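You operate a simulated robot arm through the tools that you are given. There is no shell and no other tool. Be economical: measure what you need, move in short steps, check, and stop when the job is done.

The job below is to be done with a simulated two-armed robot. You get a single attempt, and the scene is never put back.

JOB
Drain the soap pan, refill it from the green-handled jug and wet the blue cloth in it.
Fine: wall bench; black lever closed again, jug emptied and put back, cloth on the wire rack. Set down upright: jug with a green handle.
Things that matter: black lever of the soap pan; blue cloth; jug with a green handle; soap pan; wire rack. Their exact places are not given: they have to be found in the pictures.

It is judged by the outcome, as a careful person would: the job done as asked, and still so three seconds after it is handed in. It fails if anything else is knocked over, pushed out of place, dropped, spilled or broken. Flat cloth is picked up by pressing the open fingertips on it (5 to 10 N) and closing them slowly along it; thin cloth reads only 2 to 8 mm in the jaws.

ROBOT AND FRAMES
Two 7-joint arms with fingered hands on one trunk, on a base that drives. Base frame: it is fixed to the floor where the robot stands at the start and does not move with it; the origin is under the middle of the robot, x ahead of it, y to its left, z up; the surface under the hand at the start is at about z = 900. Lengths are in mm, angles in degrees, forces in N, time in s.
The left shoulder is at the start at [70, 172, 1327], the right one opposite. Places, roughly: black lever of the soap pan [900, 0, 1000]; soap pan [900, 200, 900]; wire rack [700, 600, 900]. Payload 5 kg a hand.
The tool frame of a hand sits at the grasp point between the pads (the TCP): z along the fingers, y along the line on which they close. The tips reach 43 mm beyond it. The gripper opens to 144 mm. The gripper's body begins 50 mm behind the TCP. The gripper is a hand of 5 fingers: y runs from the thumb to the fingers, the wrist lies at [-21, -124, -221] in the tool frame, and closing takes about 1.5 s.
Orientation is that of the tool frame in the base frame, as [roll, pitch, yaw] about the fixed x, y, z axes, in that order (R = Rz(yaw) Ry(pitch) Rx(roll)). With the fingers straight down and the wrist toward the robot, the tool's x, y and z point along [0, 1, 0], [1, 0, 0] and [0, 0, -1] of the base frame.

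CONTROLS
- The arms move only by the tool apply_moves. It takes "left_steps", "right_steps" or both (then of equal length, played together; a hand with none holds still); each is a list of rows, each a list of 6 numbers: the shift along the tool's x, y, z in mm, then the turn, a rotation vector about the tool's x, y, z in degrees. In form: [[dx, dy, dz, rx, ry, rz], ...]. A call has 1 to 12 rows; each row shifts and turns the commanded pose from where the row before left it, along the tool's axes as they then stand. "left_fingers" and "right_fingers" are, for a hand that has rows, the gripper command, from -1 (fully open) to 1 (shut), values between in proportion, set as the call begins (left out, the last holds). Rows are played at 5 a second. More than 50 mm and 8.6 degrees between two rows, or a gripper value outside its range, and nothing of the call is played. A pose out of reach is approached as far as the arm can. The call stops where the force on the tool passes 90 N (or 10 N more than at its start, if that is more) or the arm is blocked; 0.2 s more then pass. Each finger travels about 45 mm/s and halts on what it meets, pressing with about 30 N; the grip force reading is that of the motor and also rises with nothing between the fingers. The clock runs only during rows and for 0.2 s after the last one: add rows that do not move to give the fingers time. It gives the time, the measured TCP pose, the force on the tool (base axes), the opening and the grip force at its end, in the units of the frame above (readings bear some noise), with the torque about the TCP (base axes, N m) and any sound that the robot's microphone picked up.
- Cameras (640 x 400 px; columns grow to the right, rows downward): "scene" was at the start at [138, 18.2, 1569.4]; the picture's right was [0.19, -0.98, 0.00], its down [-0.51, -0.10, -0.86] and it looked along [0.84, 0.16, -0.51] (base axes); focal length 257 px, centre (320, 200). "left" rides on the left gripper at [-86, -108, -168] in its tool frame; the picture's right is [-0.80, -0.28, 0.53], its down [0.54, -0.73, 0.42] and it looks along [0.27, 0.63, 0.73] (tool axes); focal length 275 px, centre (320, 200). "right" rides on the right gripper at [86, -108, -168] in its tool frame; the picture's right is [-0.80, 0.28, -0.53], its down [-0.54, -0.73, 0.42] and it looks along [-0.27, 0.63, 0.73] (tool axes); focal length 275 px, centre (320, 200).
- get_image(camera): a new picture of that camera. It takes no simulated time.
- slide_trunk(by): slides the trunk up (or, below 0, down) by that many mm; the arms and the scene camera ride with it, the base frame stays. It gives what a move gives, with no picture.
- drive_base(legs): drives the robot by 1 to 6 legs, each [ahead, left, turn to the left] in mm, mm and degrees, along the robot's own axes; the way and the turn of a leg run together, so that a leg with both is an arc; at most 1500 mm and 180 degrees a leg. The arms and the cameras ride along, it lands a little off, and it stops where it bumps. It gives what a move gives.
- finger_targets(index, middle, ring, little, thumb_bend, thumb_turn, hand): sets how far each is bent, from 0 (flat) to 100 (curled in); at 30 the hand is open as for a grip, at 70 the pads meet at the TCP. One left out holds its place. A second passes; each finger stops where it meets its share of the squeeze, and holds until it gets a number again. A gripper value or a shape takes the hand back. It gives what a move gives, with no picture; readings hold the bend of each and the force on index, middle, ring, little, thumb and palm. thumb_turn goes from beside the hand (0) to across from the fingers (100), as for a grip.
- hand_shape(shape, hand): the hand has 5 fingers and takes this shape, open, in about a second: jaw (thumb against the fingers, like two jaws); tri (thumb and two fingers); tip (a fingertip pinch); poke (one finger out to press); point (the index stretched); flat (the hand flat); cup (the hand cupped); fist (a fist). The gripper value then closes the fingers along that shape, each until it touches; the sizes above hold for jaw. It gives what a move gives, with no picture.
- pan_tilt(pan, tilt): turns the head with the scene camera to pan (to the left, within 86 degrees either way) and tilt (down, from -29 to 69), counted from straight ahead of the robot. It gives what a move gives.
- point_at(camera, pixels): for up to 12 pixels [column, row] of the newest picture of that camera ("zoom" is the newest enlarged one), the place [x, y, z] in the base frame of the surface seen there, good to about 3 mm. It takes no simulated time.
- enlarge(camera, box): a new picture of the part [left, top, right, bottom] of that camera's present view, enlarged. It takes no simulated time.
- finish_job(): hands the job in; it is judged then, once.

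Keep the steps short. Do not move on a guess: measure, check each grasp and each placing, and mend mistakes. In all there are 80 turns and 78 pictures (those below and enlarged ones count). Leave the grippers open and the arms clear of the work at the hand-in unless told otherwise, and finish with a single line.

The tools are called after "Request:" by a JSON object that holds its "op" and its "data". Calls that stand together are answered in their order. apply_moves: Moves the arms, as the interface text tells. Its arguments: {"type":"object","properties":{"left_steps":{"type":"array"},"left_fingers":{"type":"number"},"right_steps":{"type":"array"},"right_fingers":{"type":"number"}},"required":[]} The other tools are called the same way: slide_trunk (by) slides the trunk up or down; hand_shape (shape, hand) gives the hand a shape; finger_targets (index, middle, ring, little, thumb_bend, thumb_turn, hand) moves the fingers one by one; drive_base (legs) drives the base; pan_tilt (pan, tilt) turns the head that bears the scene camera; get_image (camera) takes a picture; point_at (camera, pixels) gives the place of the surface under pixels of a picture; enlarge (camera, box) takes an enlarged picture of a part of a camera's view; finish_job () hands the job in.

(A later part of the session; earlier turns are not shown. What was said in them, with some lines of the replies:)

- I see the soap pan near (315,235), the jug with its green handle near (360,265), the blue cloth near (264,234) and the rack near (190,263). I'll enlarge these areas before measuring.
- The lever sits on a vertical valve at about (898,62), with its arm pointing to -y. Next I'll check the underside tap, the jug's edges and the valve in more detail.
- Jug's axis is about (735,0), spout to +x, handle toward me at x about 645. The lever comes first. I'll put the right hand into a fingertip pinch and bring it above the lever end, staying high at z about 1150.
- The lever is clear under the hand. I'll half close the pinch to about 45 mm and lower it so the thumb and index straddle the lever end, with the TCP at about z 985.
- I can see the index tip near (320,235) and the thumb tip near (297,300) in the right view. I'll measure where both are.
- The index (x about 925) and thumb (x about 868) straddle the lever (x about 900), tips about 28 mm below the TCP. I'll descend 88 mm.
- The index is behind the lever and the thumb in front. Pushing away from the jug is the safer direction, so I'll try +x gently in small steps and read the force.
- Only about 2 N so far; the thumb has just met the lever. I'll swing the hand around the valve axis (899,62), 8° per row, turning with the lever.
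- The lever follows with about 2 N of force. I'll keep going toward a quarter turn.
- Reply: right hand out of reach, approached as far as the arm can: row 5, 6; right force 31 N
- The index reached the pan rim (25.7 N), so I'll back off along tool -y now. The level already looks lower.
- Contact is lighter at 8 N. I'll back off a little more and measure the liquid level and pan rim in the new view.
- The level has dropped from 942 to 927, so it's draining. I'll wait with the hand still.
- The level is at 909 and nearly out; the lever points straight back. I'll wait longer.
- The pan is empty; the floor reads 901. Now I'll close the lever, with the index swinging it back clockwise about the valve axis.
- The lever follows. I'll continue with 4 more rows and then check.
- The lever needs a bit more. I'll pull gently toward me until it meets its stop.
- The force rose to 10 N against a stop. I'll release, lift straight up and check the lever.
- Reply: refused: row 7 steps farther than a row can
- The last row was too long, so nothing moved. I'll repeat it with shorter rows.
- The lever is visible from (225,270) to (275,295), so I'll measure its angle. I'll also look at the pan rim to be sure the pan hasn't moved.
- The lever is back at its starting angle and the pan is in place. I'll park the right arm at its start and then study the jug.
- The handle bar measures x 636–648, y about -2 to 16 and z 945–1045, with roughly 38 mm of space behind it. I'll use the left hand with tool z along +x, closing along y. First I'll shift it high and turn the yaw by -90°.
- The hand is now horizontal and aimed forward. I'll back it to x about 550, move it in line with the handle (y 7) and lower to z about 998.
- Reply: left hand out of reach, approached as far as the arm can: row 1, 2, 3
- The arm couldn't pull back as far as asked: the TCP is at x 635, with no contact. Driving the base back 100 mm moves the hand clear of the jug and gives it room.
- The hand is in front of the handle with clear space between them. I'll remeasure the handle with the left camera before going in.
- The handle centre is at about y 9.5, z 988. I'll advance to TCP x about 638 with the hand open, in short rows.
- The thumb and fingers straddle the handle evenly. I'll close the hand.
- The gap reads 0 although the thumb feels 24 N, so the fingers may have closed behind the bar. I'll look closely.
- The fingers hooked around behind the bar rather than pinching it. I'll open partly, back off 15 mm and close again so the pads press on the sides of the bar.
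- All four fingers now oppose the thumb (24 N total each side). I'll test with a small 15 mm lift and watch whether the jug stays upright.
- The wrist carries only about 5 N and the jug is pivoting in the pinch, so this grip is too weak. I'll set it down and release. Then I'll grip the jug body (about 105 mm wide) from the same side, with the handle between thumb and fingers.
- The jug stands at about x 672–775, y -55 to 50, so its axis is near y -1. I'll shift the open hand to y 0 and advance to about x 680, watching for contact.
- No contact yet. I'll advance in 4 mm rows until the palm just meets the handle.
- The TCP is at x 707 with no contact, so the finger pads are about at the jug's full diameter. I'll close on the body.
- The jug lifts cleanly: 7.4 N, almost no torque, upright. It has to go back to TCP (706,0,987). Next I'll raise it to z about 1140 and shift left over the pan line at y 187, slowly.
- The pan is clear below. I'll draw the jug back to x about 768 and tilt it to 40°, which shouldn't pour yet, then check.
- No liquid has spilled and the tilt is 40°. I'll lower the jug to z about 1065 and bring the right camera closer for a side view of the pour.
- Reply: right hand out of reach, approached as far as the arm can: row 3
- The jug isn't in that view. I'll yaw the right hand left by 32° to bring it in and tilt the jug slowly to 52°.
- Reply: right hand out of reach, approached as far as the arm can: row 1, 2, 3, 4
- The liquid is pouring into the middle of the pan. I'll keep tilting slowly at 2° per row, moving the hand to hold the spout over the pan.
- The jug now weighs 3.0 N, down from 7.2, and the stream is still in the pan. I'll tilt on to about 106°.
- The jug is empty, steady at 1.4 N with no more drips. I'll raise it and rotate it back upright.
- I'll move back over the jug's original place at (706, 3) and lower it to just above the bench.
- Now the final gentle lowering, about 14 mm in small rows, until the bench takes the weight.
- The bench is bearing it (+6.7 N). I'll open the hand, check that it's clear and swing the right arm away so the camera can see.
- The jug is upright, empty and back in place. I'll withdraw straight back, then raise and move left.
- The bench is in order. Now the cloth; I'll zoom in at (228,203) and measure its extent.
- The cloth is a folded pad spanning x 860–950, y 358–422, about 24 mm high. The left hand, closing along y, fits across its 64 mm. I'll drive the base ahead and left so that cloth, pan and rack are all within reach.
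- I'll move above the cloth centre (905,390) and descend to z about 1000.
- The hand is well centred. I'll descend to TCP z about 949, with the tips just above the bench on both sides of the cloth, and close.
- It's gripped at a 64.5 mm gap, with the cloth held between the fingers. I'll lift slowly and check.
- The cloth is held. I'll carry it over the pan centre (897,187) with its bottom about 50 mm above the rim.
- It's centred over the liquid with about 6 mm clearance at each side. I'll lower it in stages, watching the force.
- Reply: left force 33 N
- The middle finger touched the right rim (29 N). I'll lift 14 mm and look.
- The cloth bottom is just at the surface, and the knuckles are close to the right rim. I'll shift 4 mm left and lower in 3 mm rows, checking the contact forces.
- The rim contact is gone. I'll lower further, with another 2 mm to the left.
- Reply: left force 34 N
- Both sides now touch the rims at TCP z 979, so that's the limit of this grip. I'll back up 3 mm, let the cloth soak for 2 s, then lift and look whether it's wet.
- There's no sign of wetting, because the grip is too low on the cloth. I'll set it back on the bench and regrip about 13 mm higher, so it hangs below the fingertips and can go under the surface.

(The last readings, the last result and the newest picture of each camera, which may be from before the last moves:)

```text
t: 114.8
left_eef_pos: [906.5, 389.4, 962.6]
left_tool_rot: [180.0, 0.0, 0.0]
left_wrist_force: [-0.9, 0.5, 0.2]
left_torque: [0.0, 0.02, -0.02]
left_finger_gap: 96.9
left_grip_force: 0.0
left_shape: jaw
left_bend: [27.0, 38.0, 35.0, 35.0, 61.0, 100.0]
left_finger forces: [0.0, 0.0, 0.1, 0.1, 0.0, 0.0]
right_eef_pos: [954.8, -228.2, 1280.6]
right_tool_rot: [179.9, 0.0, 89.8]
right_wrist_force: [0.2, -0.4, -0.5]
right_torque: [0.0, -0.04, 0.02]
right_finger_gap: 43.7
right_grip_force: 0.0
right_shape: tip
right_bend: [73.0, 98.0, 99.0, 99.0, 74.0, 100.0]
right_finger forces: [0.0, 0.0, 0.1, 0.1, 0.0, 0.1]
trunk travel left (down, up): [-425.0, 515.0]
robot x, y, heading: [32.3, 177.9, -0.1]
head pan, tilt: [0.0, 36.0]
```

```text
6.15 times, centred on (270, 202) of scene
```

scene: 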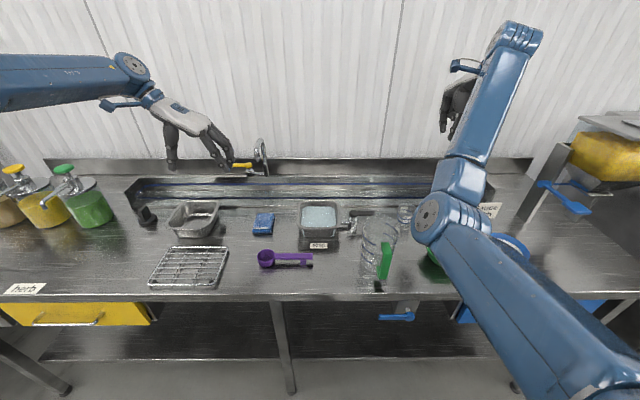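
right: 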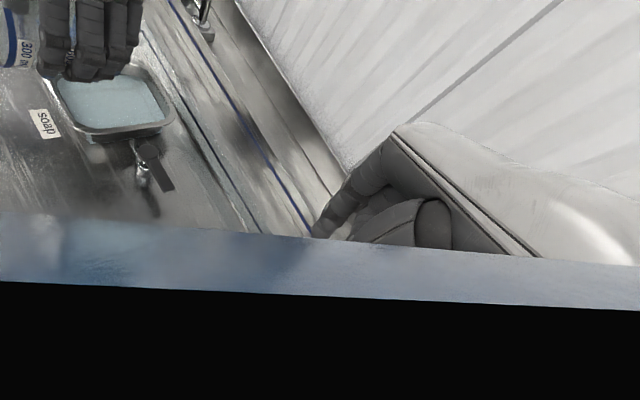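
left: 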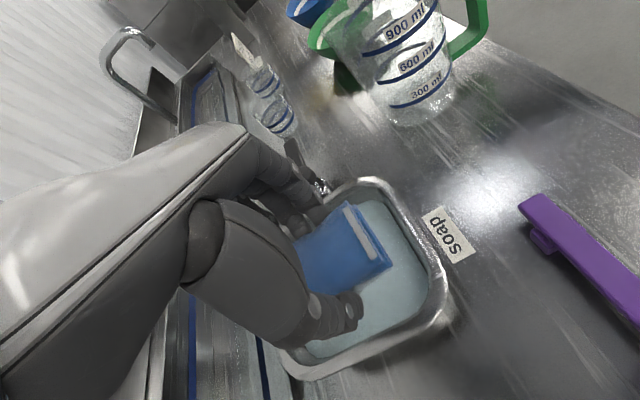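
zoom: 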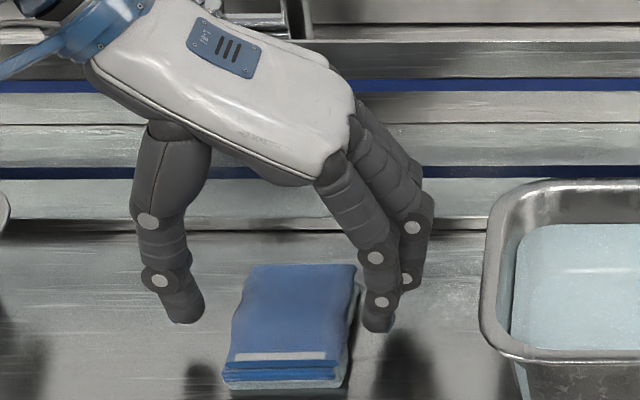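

The cloth is down intact. I'll regrip at TCP z about 957, so the fingers hold the upper half, then lift.

Request:
{"op": "apply_moves", "data": {"left_steps": [[0, 0, 5, 0, 0, 0], [0, 0, 0, 0, 0, 0]]}}

Request:
{"op": "apply_moves", "data": {"left_fingers": 1, "left_steps": [[0, 0, 0, 0, 0, 0], [0, 0, 0, 0, 0, 0], [0, 0, 0, 0, 0, 0], [0, 0, 0, 0, 0, 0], [0, 0, 0, 0, 0, 0], [0, 0, 0, 0, 0, 0], [0, 0, 0, 0, 0, 0], [0, 0, -5, 0, 0, 0], [0, 0, -15, 0, 0, 0], [0, 0, -35, 0, 0, 0], [0, 0, -45, 0, 0, 0], [0, 0, 0, 0, 0, 0]]}}

Request:
{"op": "enlarge", "data": {"camera": "scene", "box": [220, 150, 320, 225]}}

```text
t: 115.4
left_eef_pos: [907.4, 389.0, 958.0]
left_tool_rot: [179.9, 0.0, -0.1]
left_wrist_force: [-0.7, 1.0, 0.3]
left_torque: [0.02, 0.03, -0.01]
left_finger_gap: 96.7
left_grip_force: 0.0
left_shape: jaw
left_bend: [27.0, 38.0, 35.0, 35.0, 61.0, 100.0]
left_finger forces: [0.0, 0.1, 0.1, 0.0, 0.0, 0.1]
right_eef_pos: [954.5, -227.7, 1280.4]
right_tool_rot: [179.9, 0.0, 89.7]
right_wrist_force: [-0.3, 0.2, -0.7]
right_torque: [-0.03, -0.02, -0.01]
right_finger_gap: 43.6
right_grip_force: 0.1
right_shape: tip
right_bend: [73.0, 98.0, 99.0, 99.0, 74.0, 100.0]
right_finger forces: [0.0, 0.0, 0.0, 0.0, 0.1, 0.1]
trunk travel left (down, up): [-425.0, 515.0]
robot x, y, heading: [28.6, 179.7, 0.2]
head pan, tilt: [0.0, 36.0]
```

```text
t: 118.0
left_eef_pos: [908.0, 392.6, 1053.9]
left_tool_rot: [-180.0, 0.0, -0.2]
left_wrist_force: [-0.5, 0.4, -0.2]
left_torque: [-0.02, 0.04, 0.04]
left_finger_gap: 63.8
left_grip_force: 29.9
left_shape: jaw
left_bend: [74.0, 48.0, 49.0, 46.0, 72.0, 100.0]
left_finger forces: [15.4, 6.8, 4.6, 0.0, 24.7, 0.0]
right_eef_pos: [955.5, -227.5, 1280.9]
right_tool_rot: [179.9, 0.0, 89.7]
right_wrist_force: [1.1, 0.0, -0.3]
right_torque: [-0.02, 0.0, -0.01]
right_finger_gap: 43.6
right_grip_force: 0.1
right_shape: tip
right_bend: [73.0, 98.0, 99.0, 99.0, 74.0, 100.0]
right_finger forces: [0.0, 0.0, 0.0, 0.0, 0.0, 0.1]
trunk travel left (down, up): [-425.0, 515.0]
robot x, y, heading: [28.0, 180.5, -0.2]
head pan, tilt: [0.0, 36.0]
```

```text
5.33 times, centred on (270, 188) of scene
```

zoom: 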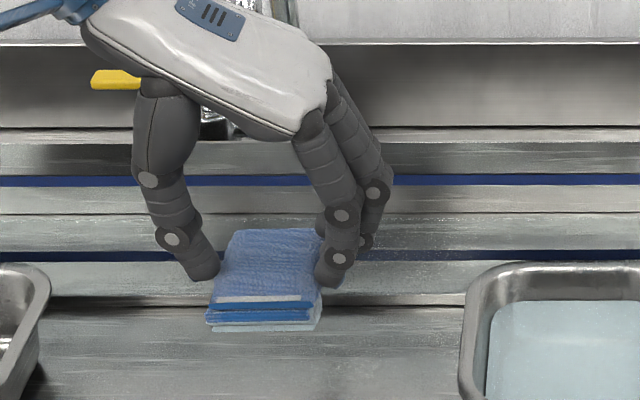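

The cloth is held and its lowest layer already looks wet. I'll take it back over the pan and lower to TCP z about 983, with the cloth bottom at about 926.

Request:
{"op": "apply_moves", "data": {"left_steps": [[-2, 28, -5, 0, 0, 0], [-2, 45, 0, 0, 0, 0], [-2, 45, 0, 0, 0, 0], [-2, 45, 0, 0, 0, 0], [-2, 38.5, 0, 0, 0, 0], [0, 0, 0, 0, 0, 0], [0, 0, 25, 0, 0, 0], [0, 0, 25, 0, 0, 0], [0, 0, 15, 0, 0, 0], [0, 0, 0, 0, 0, 0]]}}

Request:
{"op": "apply_moves", "data": {"left_steps": [[0, 0, 5, 0, 0, 0], [0, 0, 3, 0, 0, 0], [0, 0, 0, 0, 0, 0]]}}

Request:
{"op": "get_image", "data": {"camera": "left"}}

```text
t: 120.2
left_eef_pos: [894.8, 187.8, 994.6]
left_tool_rot: [-179.9, 0.1, -0.1]
left_wrist_force: [0.1, -0.5, 0.0]
left_torque: [0.03, 0.03, 0.0]
left_finger_gap: 63.7
left_grip_force: 29.7
left_shape: jaw
left_bend: [74.0, 48.0, 49.0, 46.0, 72.0, 100.0]
left_finger forces: [15.5, 6.8, 4.5, 0.0, 24.7, 0.0]
right_eef_pos: [954.3, -227.6, 1279.3]
right_tool_rot: [179.9, 0.0, 89.9]
right_wrist_force: [-0.3, 0.6, -1.3]
right_torque: [-0.01, -0.02, 0.01]
right_finger_gap: 43.7
right_grip_force: 0.1
right_shape: tip
right_bend: [73.0, 98.0, 99.0, 99.0, 74.0, 100.0]
right_finger forces: [0.1, 0.0, 0.0, 0.0, 0.1, 0.0]
trunk travel left (down, up): [-425.0, 515.0]
robot x, y, heading: [29.8, 176.5, 0.4]
head pan, tilt: [0.0, 36.0]
```

```text
t: 121.0
left_eef_pos: [894.9, 189.4, 986.8]
left_tool_rot: [179.9, -0.1, -0.1]
left_wrist_force: [1.0, 4.1, 3.9]
left_torque: [-0.16, -0.02, 0.09]
left_finger_gap: 63.4
left_grip_force: 29.8
left_shape: jaw
left_bend: [74.0, 48.0, 49.0, 46.0, 72.0, 100.0]
left_finger forces: [14.6, 14.5, 3.5, 0.1, 25.6, 0.0]
right_eef_pos: [954.7, -228.0, 1281.6]
right_tool_rot: [179.9, 0.0, 89.9]
right_wrist_force: [-0.3, 0.0, -0.6]
right_torque: [0.02, -0.01, -0.01]
right_finger_gap: 43.7
right_grip_force: 0.0
right_shape: tip
right_bend: [73.0, 98.0, 99.0, 99.0, 74.0, 100.0]
right_finger forces: [0.0, 0.0, 0.1, 0.0, 0.0, 0.0]
trunk travel left (down, up): [-425.0, 515.0]
robot x, y, heading: [29.9, 180.4, 0.1]
head pan, tilt: [0.0, 36.0]
```

```text
9 pictures are left
```

left: 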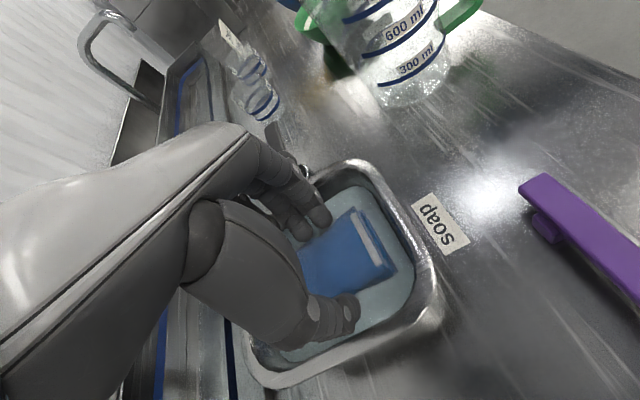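

The cloth is now in the liquid, with light contact on the right. I'll shift 4 mm left, lower 6 mm more and soak.

Request:
{"op": "apply_moves", "data": {"left_steps": [[0, -4, 0, 0, 0, 0], [0, 0, 3, 0, 0, 0], [0, 0, 2, 0, 0, 0], [0, 0, 0, 0, 0, 0], [0, 0, 0, 0, 0, 0], [0, 0, 0, 0, 0, 0], [0, 0, 0, 0, 0, 0], [0, 0, 0, 0, 0, 0], [0, 0, 0, 0, 0, 0], [0, 0, 0, 0, 0, 0]]}}

Request:
{"op": "point_at", "data": {"camera": "left", "pixels": [[335, 260], [365, 245], [370, 275], [390, 230], [390, 290]]}}

```text
t: 123.2
left_eef_pos: [894.7, 191.9, 981.2]
left_tool_rot: [-179.9, 0.1, 0.0]
left_wrist_force: [1.1, -7.2, 8.5]
left_torque: [0.2, -0.02, -0.03]
left_finger_gap: 62.9
left_grip_force: 29.6
left_shape: jaw
left_bend: [74.0, 48.0, 49.0, 46.0, 72.0, 100.0]
left_finger forces: [17.6, 12.4, 4.1, 0.0, 40.8, 0.0]
right_eef_pos: [955.8, -228.4, 1281.6]
right_tool_rot: [179.9, -0.1, 89.8]
right_wrist_force: [0.3, -0.5, -0.9]
right_torque: [0.01, 0.0, 0.01]
right_finger_gap: 43.5
right_grip_force: 0.0
right_shape: tip
right_bend: [73.0, 98.0, 99.0, 99.0, 74.0, 100.0]
right_finger forces: [0.0, 0.0, 0.0, 0.1, 0.1, 0.1]
trunk travel left (down, up): [-425.0, 515.0]
robot x, y, heading: [30.9, 180.3, -0.1]
head pan, tilt: [0.0, 36.0]
```

```text
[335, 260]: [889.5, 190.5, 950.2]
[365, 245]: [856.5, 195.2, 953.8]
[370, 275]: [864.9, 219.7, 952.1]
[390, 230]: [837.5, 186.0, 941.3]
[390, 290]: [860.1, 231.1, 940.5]
```

The cloth top is at about 946, so 19 of its 24 mm are under the 941 surface. I'll rock it ±10° gently so both ends go fully under, then return level.

Request:
{"op": "apply_moves", "data": {"left_steps": [[0, 2, -1, 0, 0, 0], [0, 0, 0, 0, -5, 0], [0, 0, 0, 0, -5, 0], [0, 0, 0, 0, 0, 0], [0, 0, 0, 0, 0, 0], [0, 0, 0, 0, 0, 0]]}}

Request:
{"op": "apply_moves", "data": {"left_steps": [[0, 0, 0, 0, 5, 0], [0, 0, 0, 0, 5, 0], [0, 0, 0, 0, 5, 0], [0, 0, 0, 0, 5, 0], [0, 0, 0, 0, 0, 0], [0, 0, 0, 0, 0, 0], [0, 0, 0, 0, 0, 0]]}}

Request:
{"op": "apply_moves", "data": {"left_steps": [[0, 0, 0, 0, -5, 0], [0, 0, 0, 0, -5, 0], [0, 0, 0, 0, 0, 0], [0, 0, 0, 0, 0, 0], [0, 0, -8, 0, 0, 0], [0, 0, -12, 0, 0, 0], [0, 0, -15, 0, 0, 0], [0, 0, -15, 0, 0, 0], [0, 0, 0, 0, 0, 0]]}}

Request:
{"op": "get_image", "data": {"camera": "left"}}

```text
t: 124.6
left_eef_pos: [895.6, 192.5, 982.8]
left_tool_rot: [179.9, 10.0, -0.1]
left_wrist_force: [4.6, 2.3, 4.8]
left_torque: [-0.04, -0.13, 0.19]
left_finger_gap: 63.0
left_grip_force: 29.8
left_shape: jaw
left_bend: [74.0, 48.0, 49.0, 46.0, 72.0, 100.0]
left_finger forces: [15.8, 20.6, 3.1, 0.0, 33.8, 0.0]
right_eef_pos: [954.5, -226.9, 1281.2]
right_tool_rot: [179.9, -0.1, 89.9]
right_wrist_force: [0.2, 0.3, -0.2]
right_torque: [0.0, 0.01, 0.0]
right_finger_gap: 43.3
right_grip_force: 0.1
right_shape: tip
right_bend: [73.0, 98.0, 99.0, 99.0, 74.0, 100.0]
right_finger forces: [0.0, 0.0, 0.0, 0.1, 0.0, 0.0]
trunk travel left (down, up): [-425.0, 515.0]
robot x, y, heading: [32.4, 180.5, 0.0]
head pan, tilt: [0.0, 36.0]
```

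```text
t: 126.2
left_eef_pos: [895.5, 189.9, 982.1]
left_tool_rot: [180.0, -10.0, -0.1]
left_wrist_force: [-0.8, 0.9, 0.5]
left_torque: [-0.08, 0.01, 0.05]
left_finger_gap: 63.1
left_grip_force: 30.1
left_shape: jaw
left_bend: [74.0, 48.0, 50.0, 46.0, 72.0, 100.0]
left_finger forces: [15.7, 11.5, 1.9, 0.0, 25.5, 0.0]
right_eef_pos: [955.7, -227.1, 1280.8]
right_tool_rot: [179.9, -0.1, 89.8]
right_wrist_force: [1.2, -0.1, -0.2]
right_torque: [0.02, -0.03, 0.01]
right_finger_gap: 43.7
right_grip_force: 0.1
right_shape: tip
right_bend: [73.0, 98.0, 99.0, 99.0, 74.0, 100.0]
right_finger forces: [0.0, 0.0, 0.0, 0.2, 0.1, 0.0]
trunk travel left (down, up): [-425.0, 515.0]
robot x, y, heading: [28.1, 183.8, -0.1]
head pan, tilt: [0.0, 36.0]
```

```text
t: 128.2
left_eef_pos: [895.0, 191.1, 1032.3]
left_tool_rot: [180.0, 0.0, -0.1]
left_wrist_force: [0.7, -0.2, -0.9]
left_torque: [-0.02, 0.01, 0.03]
left_finger_gap: 63.0
left_grip_force: 30.1
left_shape: jaw
left_bend: [74.0, 48.0, 49.0, 46.0, 72.0, 100.0]
left_finger forces: [15.9, 8.5, 2.0, 0.0, 24.9, 0.0]
right_eef_pos: [956.2, -226.8, 1281.2]
right_tool_rot: [-179.9, 0.0, 89.8]
right_wrist_force: [0.0, 0.4, -0.3]
right_torque: [0.0, 0.01, -0.02]
right_finger_gap: 44.0
right_grip_force: 0.0
right_shape: tip
right_bend: [73.0, 98.0, 99.0, 99.0, 74.0, 100.0]
right_finger forces: [0.0, 0.0, 0.0, 0.0, 0.0, 0.0]
trunk travel left (down, up): [-425.0, 515.0]
robot x, y, heading: [29.0, 179.5, -0.2]
head pan, tilt: [0.0, 36.0]
```

```text
8 pictures are left
```

left: 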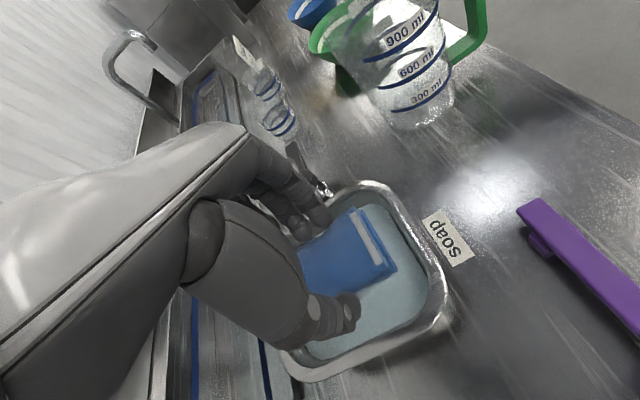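

I'll let it drip 2 s over the pan, raise it and view the cloth while measuring the rack.

Request:
{"op": "apply_moves", "data": {"left_steps": [[0, 0, 0, 0, 0, 0], [0, 0, 0, 0, 0, 0], [0, 0, 0, 0, 0, 0], [0, 0, 0, 0, 0, 0], [0, 0, 0, 0, 0, 0], [0, 0, 0, 0, 0, 0], [0, 0, 0, 0, 0, 0], [0, 0, 0, 0, 0, 0], [0, 0, 0, 0, 0, 0], [0, 0, 0, 0, 0, 0], [0, 0, -25, 0, 0, 0], [0, 0, -30, 0, 0, 0]]}}

Request:
{"op": "get_image", "data": {"camera": "scene"}}

Request:
{"op": "point_at", "data": {"camera": "scene", "pixels": [[160, 248], [226, 249], [215, 288], [152, 286], [188, 267], [200, 258], [175, 275], [200, 275], [309, 238], [345, 215]]}}

```text
t: 130.8
left_eef_pos: [895.9, 186.8, 1087.8]
left_tool_rot: [-180.0, 0.0, -0.1]
left_wrist_force: [-0.2, -0.8, -1.0]
left_torque: [0.01, 0.02, 0.01]
left_finger_gap: 62.7
left_grip_force: 30.2
left_shape: jaw
left_bend: [74.0, 48.0, 49.0, 46.0, 72.0, 100.0]
left_finger forces: [15.9, 8.4, 1.8, 0.1, 24.8, 0.0]
right_eef_pos: [954.2, -228.3, 1281.4]
right_tool_rot: [179.9, 0.1, 89.8]
right_wrist_force: [0.4, 0.1, -0.8]
right_torque: [0.0, -0.02, 0.01]
right_finger_gap: 43.7
right_grip_force: 0.1
right_shape: tip
right_bend: [73.0, 98.0, 99.0, 99.0, 74.0, 100.0]
right_finger forces: [0.1, 0.0, 0.1, 0.2, 0.1, 0.1]
trunk travel left (down, up): [-425.0, 515.0]
robot x, y, heading: [29.8, 177.1, 0.1]
head pan, tilt: [0.0, 36.0]
```

```text
7 pictures are left
```

scene: 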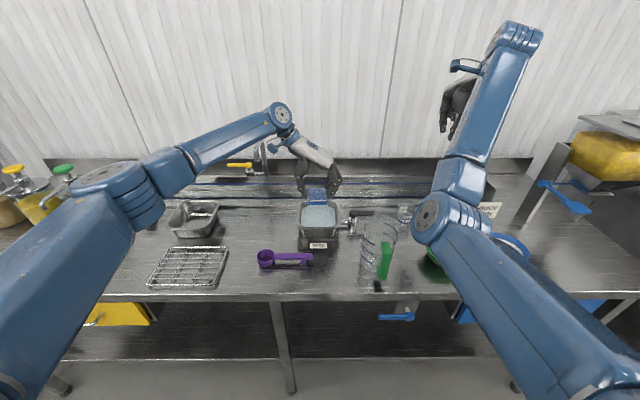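

```text
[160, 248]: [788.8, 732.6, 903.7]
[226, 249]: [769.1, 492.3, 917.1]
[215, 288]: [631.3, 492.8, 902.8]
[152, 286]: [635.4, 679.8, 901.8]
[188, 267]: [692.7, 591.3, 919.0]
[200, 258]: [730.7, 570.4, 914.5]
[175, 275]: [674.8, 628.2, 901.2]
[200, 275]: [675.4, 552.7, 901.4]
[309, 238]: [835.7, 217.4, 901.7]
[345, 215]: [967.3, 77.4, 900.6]
```

The rack spans x 635–780, y 492–690, with its wires at z about 918. I'll carry the cloth over the rack centre (708,592).

Request:
{"op": "apply_moves", "data": {"left_steps": [[-15, -30, 0, 0, 0, 0], [-18, -42, 0, 0, 0, 0], [-20, -42, 0, 0, 0, 0], [-20, -42, 0, 0, 0, 0], [-20, -42, 0, 0, 0, 0], [-20, -42, 0, 0, 0, 0], [-20, -42, 0, 0, 0, 0], [-20, -42, 0, 0, 0, 0], [-20, -42, 0, 0, 0, 0], [-15, -39, 0, 0, 0, 0], [0, 0, 0, 0, 0, 0]]}}

Request:
{"op": "apply_moves", "data": {"left_steps": [[0, 0, 35, 0, 0, 0], [0, 0, 35, 0, 0, 0], [0, 0, 20, 0, 0, 0], [0, 0, 10, 0, 0, 0], [0, 0, 0, 0, 0, 0]]}}

Request:
{"op": "enlarge", "data": {"camera": "scene", "box": [120, 200, 260, 300]}}

```text
t: 133.2
left_eef_pos: [707.5, 596.4, 1090.0]
left_tool_rot: [-180.0, 0.0, -0.1]
left_wrist_force: [0.6, -0.7, -1.0]
left_torque: [0.03, -0.01, -0.01]
left_finger_gap: 62.9
left_grip_force: 30.0
left_shape: jaw
left_bend: [74.0, 48.0, 49.0, 46.0, 72.0, 100.0]
left_finger forces: [15.6, 8.4, 1.9, 0.1, 24.3, 0.0]
right_eef_pos: [956.2, -228.3, 1279.4]
right_tool_rot: [180.0, 0.0, 89.9]
right_wrist_force: [1.5, -0.3, -0.2]
right_torque: [0.03, 0.03, -0.01]
right_finger_gap: 43.5
right_grip_force: 0.0
right_shape: tip
right_bend: [73.0, 98.0, 99.0, 99.0, 74.0, 100.0]
right_finger forces: [0.0, 0.0, 0.1, 0.0, 0.1, 0.0]
trunk travel left (down, up): [-425.0, 515.0]
robot x, y, heading: [28.1, 180.6, -0.4]
head pan, tilt: [0.0, 36.0]
```

```text
t: 134.4
left_eef_pos: [707.5, 596.4, 986.1]
left_tool_rot: [180.0, 0.0, 0.0]
left_wrist_force: [-0.6, 0.1, -0.6]
left_torque: [0.02, -0.02, 0.0]
left_finger_gap: 63.1
left_grip_force: 29.8
left_shape: jaw
left_bend: [74.0, 48.0, 49.0, 46.0, 72.0, 100.0]
left_finger forces: [15.8, 8.3, 1.7, 0.0, 24.3, 0.0]
right_eef_pos: [955.4, -228.3, 1280.8]
right_tool_rot: [179.9, 0.0, 89.7]
right_wrist_force: [0.3, -0.7, -0.2]
right_torque: [0.01, 0.0, 0.01]
right_finger_gap: 43.6
right_grip_force: 0.1
right_shape: tip
right_bend: [73.0, 98.0, 99.0, 99.0, 74.0, 100.0]
right_finger forces: [0.0, 0.1, 0.1, 0.0, 0.1, 0.1]
trunk travel left (down, up): [-425.0, 515.0]
robot x, y, heading: [28.2, 181.7, -0.4]
head pan, tilt: [0.0, 36.0]
```

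```text
4.00 times, centred on (190, 250) of scene
```

zoom: 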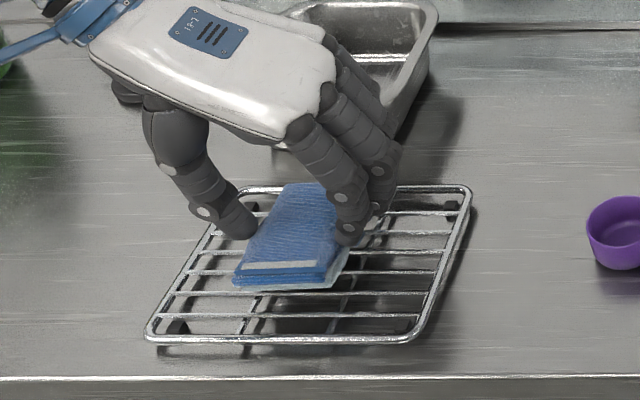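

It's nicely over the rack. I'll lower gently until it touches, open, and rise straight up.

Request:
{"op": "apply_moves", "data": {"left_steps": [[0, 0, 4, 0, 0, 0], [0, 0, 3, 0, 0, 0], [0, 0, 2, 0, 0, 0], [0, 0, 0, 0, 0, 0]]}}

```text
t: 135.4
left_eef_pos: [707.2, 596.9, 978.5]
left_tool_rot: [-180.0, 0.0, -0.1]
left_wrist_force: [-0.4, -0.2, -0.8]
left_torque: [0.02, 0.0, -0.01]
left_finger_gap: 63.0
left_grip_force: 30.3
left_shape: jaw
left_bend: [74.0, 48.0, 49.0, 46.0, 72.0, 100.0]
left_finger forces: [15.7, 8.3, 1.7, 0.0, 24.3, 0.1]
right_eef_pos: [955.0, -226.6, 1281.0]
right_tool_rot: [179.9, 0.0, 89.8]
right_wrist_force: [-0.7, -0.3, -0.3]
right_torque: [0.01, -0.02, -0.01]
right_finger_gap: 43.8
right_grip_force: 0.1
right_shape: tip
right_bend: [73.0, 98.0, 99.0, 99.0, 74.0, 100.0]
right_finger forces: [0.0, 0.1, 0.0, 0.0, 0.0, 0.0]
trunk travel left (down, up): [-425.0, 515.0]
robot x, y, heading: [31.3, 181.6, -0.3]
head pan, tilt: [0.0, 36.0]
```

Request:
{"op": "apply_moves", "data": {"left_steps": [[0, 0, 2, 0, 0, 0], [0, 0, 2, 0, 0, 0], [0, 0, 1, 0, 0, 0], [0, 0, 0, 0, 0, 0]]}}

```text
t: 136.4
left_eef_pos: [706.7, 595.7, 974.9]
left_tool_rot: [-180.0, -0.1, -0.1]
left_wrist_force: [-0.8, 0.5, 7.0]
left_torque: [-0.22, -0.4, -0.01]
left_finger_gap: 63.1
left_grip_force: 30.4
left_shape: jaw
left_bend: [74.0, 48.0, 49.0, 46.0, 72.0, 100.0]
left_finger forces: [13.8, 8.0, 10.1, 0.1, 25.5, 0.0]
right_eef_pos: [954.2, -227.6, 1281.5]
right_tool_rot: [179.9, -0.1, 89.8]
right_wrist_force: [0.1, -0.4, 0.1]
right_torque: [-0.03, -0.01, 0.01]
right_finger_gap: 43.8
right_grip_force: 0.1
right_shape: tip
right_bend: [73.0, 98.0, 99.0, 99.0, 74.0, 100.0]
right_finger forces: [0.1, 0.1, 0.0, 0.0, 0.0, 0.1]
trunk travel left (down, up): [-425.0, 515.0]
robot x, y, heading: [32.8, 177.7, -0.0]
head pan, tilt: [0.0, 36.0]
```

It's resting on the rack (7 N). I'll open partly so the fingers stay clear of the frame, then rise and open fully.

Request:
{"op": "apply_moves", "data": {"left_fingers": -0.3, "left_steps": [[0, 0, 0, 0, 0, 0], [0, 0, 0, 0, 0, 0], [0, 0, 0, 0, 0, 0], [0, 0, 0, 0, 0, 0], [0, 0, 0, 0, 0, 0], [0, 0, -10, 0, 0, 0], [0, 0, -30, 0, 0, 0], [0, 0, -45, 0, 0, 0], [0, 0, -45, 0, 0, 0], [0, 0, -45, 0, 0, 0]]}}

Request:
{"op": "enlarge", "data": {"camera": "scene", "box": [120, 200, 260, 300]}}

```text
t: 138.6
left_eef_pos: [705.1, 594.0, 1148.9]
left_tool_rot: [-179.9, 0.1, -0.1]
left_wrist_force: [-0.3, -0.1, -0.2]
left_torque: [0.05, -0.03, -0.01]
left_finger_gap: 93.4
left_grip_force: 0.1
left_shape: jaw
left_bend: [28.0, 39.0, 36.0, 36.0, 63.0, 100.0]
left_finger forces: [0.0, 0.0, 0.0, 0.1, 0.0, 0.0]
right_eef_pos: [954.6, -228.0, 1281.4]
right_tool_rot: [180.0, -0.1, 89.8]
right_wrist_force: [-0.6, -0.5, -0.2]
right_torque: [0.06, -0.03, 0.01]
right_finger_gap: 43.6
right_grip_force: 0.1
right_shape: tip
right_bend: [73.0, 98.0, 99.0, 99.0, 74.0, 100.0]
right_finger forces: [0.0, 0.1, 0.0, 0.0, 0.0, 0.0]
trunk travel left (down, up): [-425.0, 515.0]
robot x, y, heading: [27.9, 182.3, -0.2]
head pan, tilt: [0.0, 36.0]
```

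```text
4.00 times, centred on (190, 250) of scene
```

zoom: 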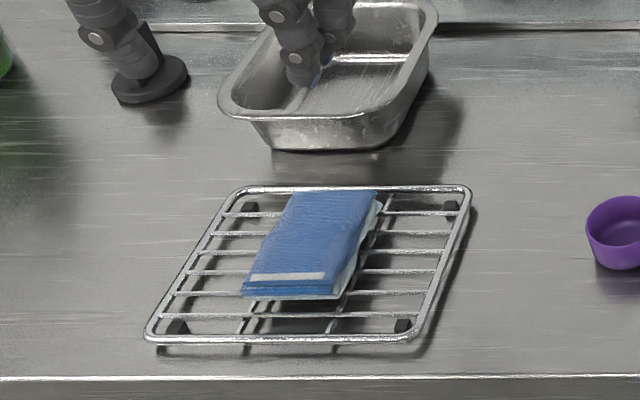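

The cloth lies flat on the rack with pale, wetted layers. I'll raise the left hand, open both hands fully and take a last look at everything.

Request:
{"op": "apply_moves", "data": {"left_fingers": -1, "right_fingers": -1, "left_steps": [[0, 0, -40, 0, 0, 0], [0, 0, -40, 0, 0, 0], [0, -30, -30, 0, 0, 0], [0, -40, 0, 0, 0, 0], [0, 0, 0, 0, 0, 0], [0, 0, 0, 0, 0, 0], [0, 0, 0, 0, 0, 0]], "right_steps": [[-45, 0, 0, 0, 0, 0], [-45, 0, 0, 0, 0, 0], [-45, 0, 0, 0, 0, 0], [-45, 0, 0, 0, 0, 0], [0, 0, 0, 0, 0, 0], [0, 0, 0, 0, 0, 0], [0, 0, 0, 0, 0, 0]]}}

Request:
{"op": "get_image", "data": {"camera": "scene"}}

Request:
{"op": "enlarge", "data": {"camera": "scene", "box": [280, 190, 420, 290]}}

```text
t: 140.2
left_eef_pos: [707.0, 664.5, 1258.7]
left_tool_rot: [180.0, 0.1, -0.1]
left_wrist_force: [0.8, -0.9, 0.8]
left_torque: [0.01, -0.05, -0.01]
left_finger_gap: 143.8
left_grip_force: 0.0
left_shape: jaw
left_bend: [30.0, 30.0, 30.0, 30.0, 30.0, 98.0]
left_finger forces: [0.0, 0.0, 0.0, 0.0, 0.0, 0.0]
right_eef_pos: [956.9, -407.2, 1281.6]
right_tool_rot: [180.0, 0.0, 89.8]
right_wrist_force: [1.0, 0.4, 0.4]
right_torque: [0.0, -0.02, -0.02]
right_finger_gap: 143.8
right_grip_force: 0.0
right_shape: tip
right_bend: [30.0, 98.0, 99.0, 99.0, 30.0, 98.0]
right_finger forces: [0.0, 0.0, 0.1, 0.0, 0.0, 0.0]
trunk travel left (down, up): [-425.0, 515.0]
robot x, y, heading: [27.7, 176.9, 0.1]
head pan, tilt: [0.0, 36.0]
```

```text
4 pictures are left
```

scene: 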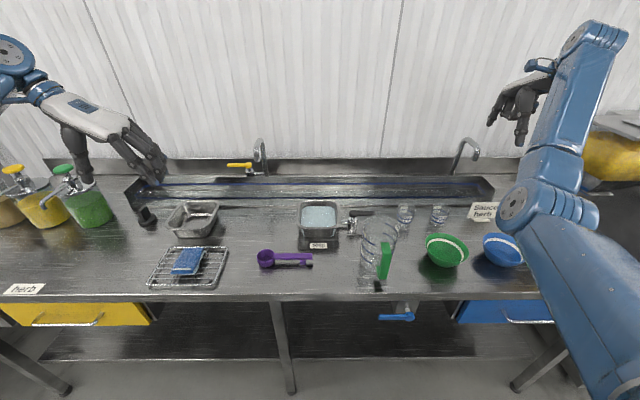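

```text
4.00 times, centred on (350, 240) of scene
```

zoom: 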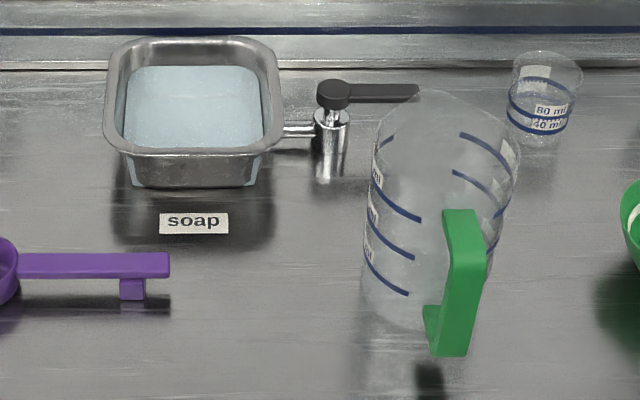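

The pan is refilled, the lever is closed, the jug stands empty and upright in its place, and the cloth is on the rack. Nothing else has moved, so I'm handing in.

Request:
{"op": "finish_job", "data": {}}

```text
The job is handed in.
```

The soap pan was drained and refilled from the jug, the black lever is closed, the empty jug stands upright in its place, and the blue cloth was dipped in the pan (about four-fifths under, then rocked to wet the ends) and lies on the wire rack.
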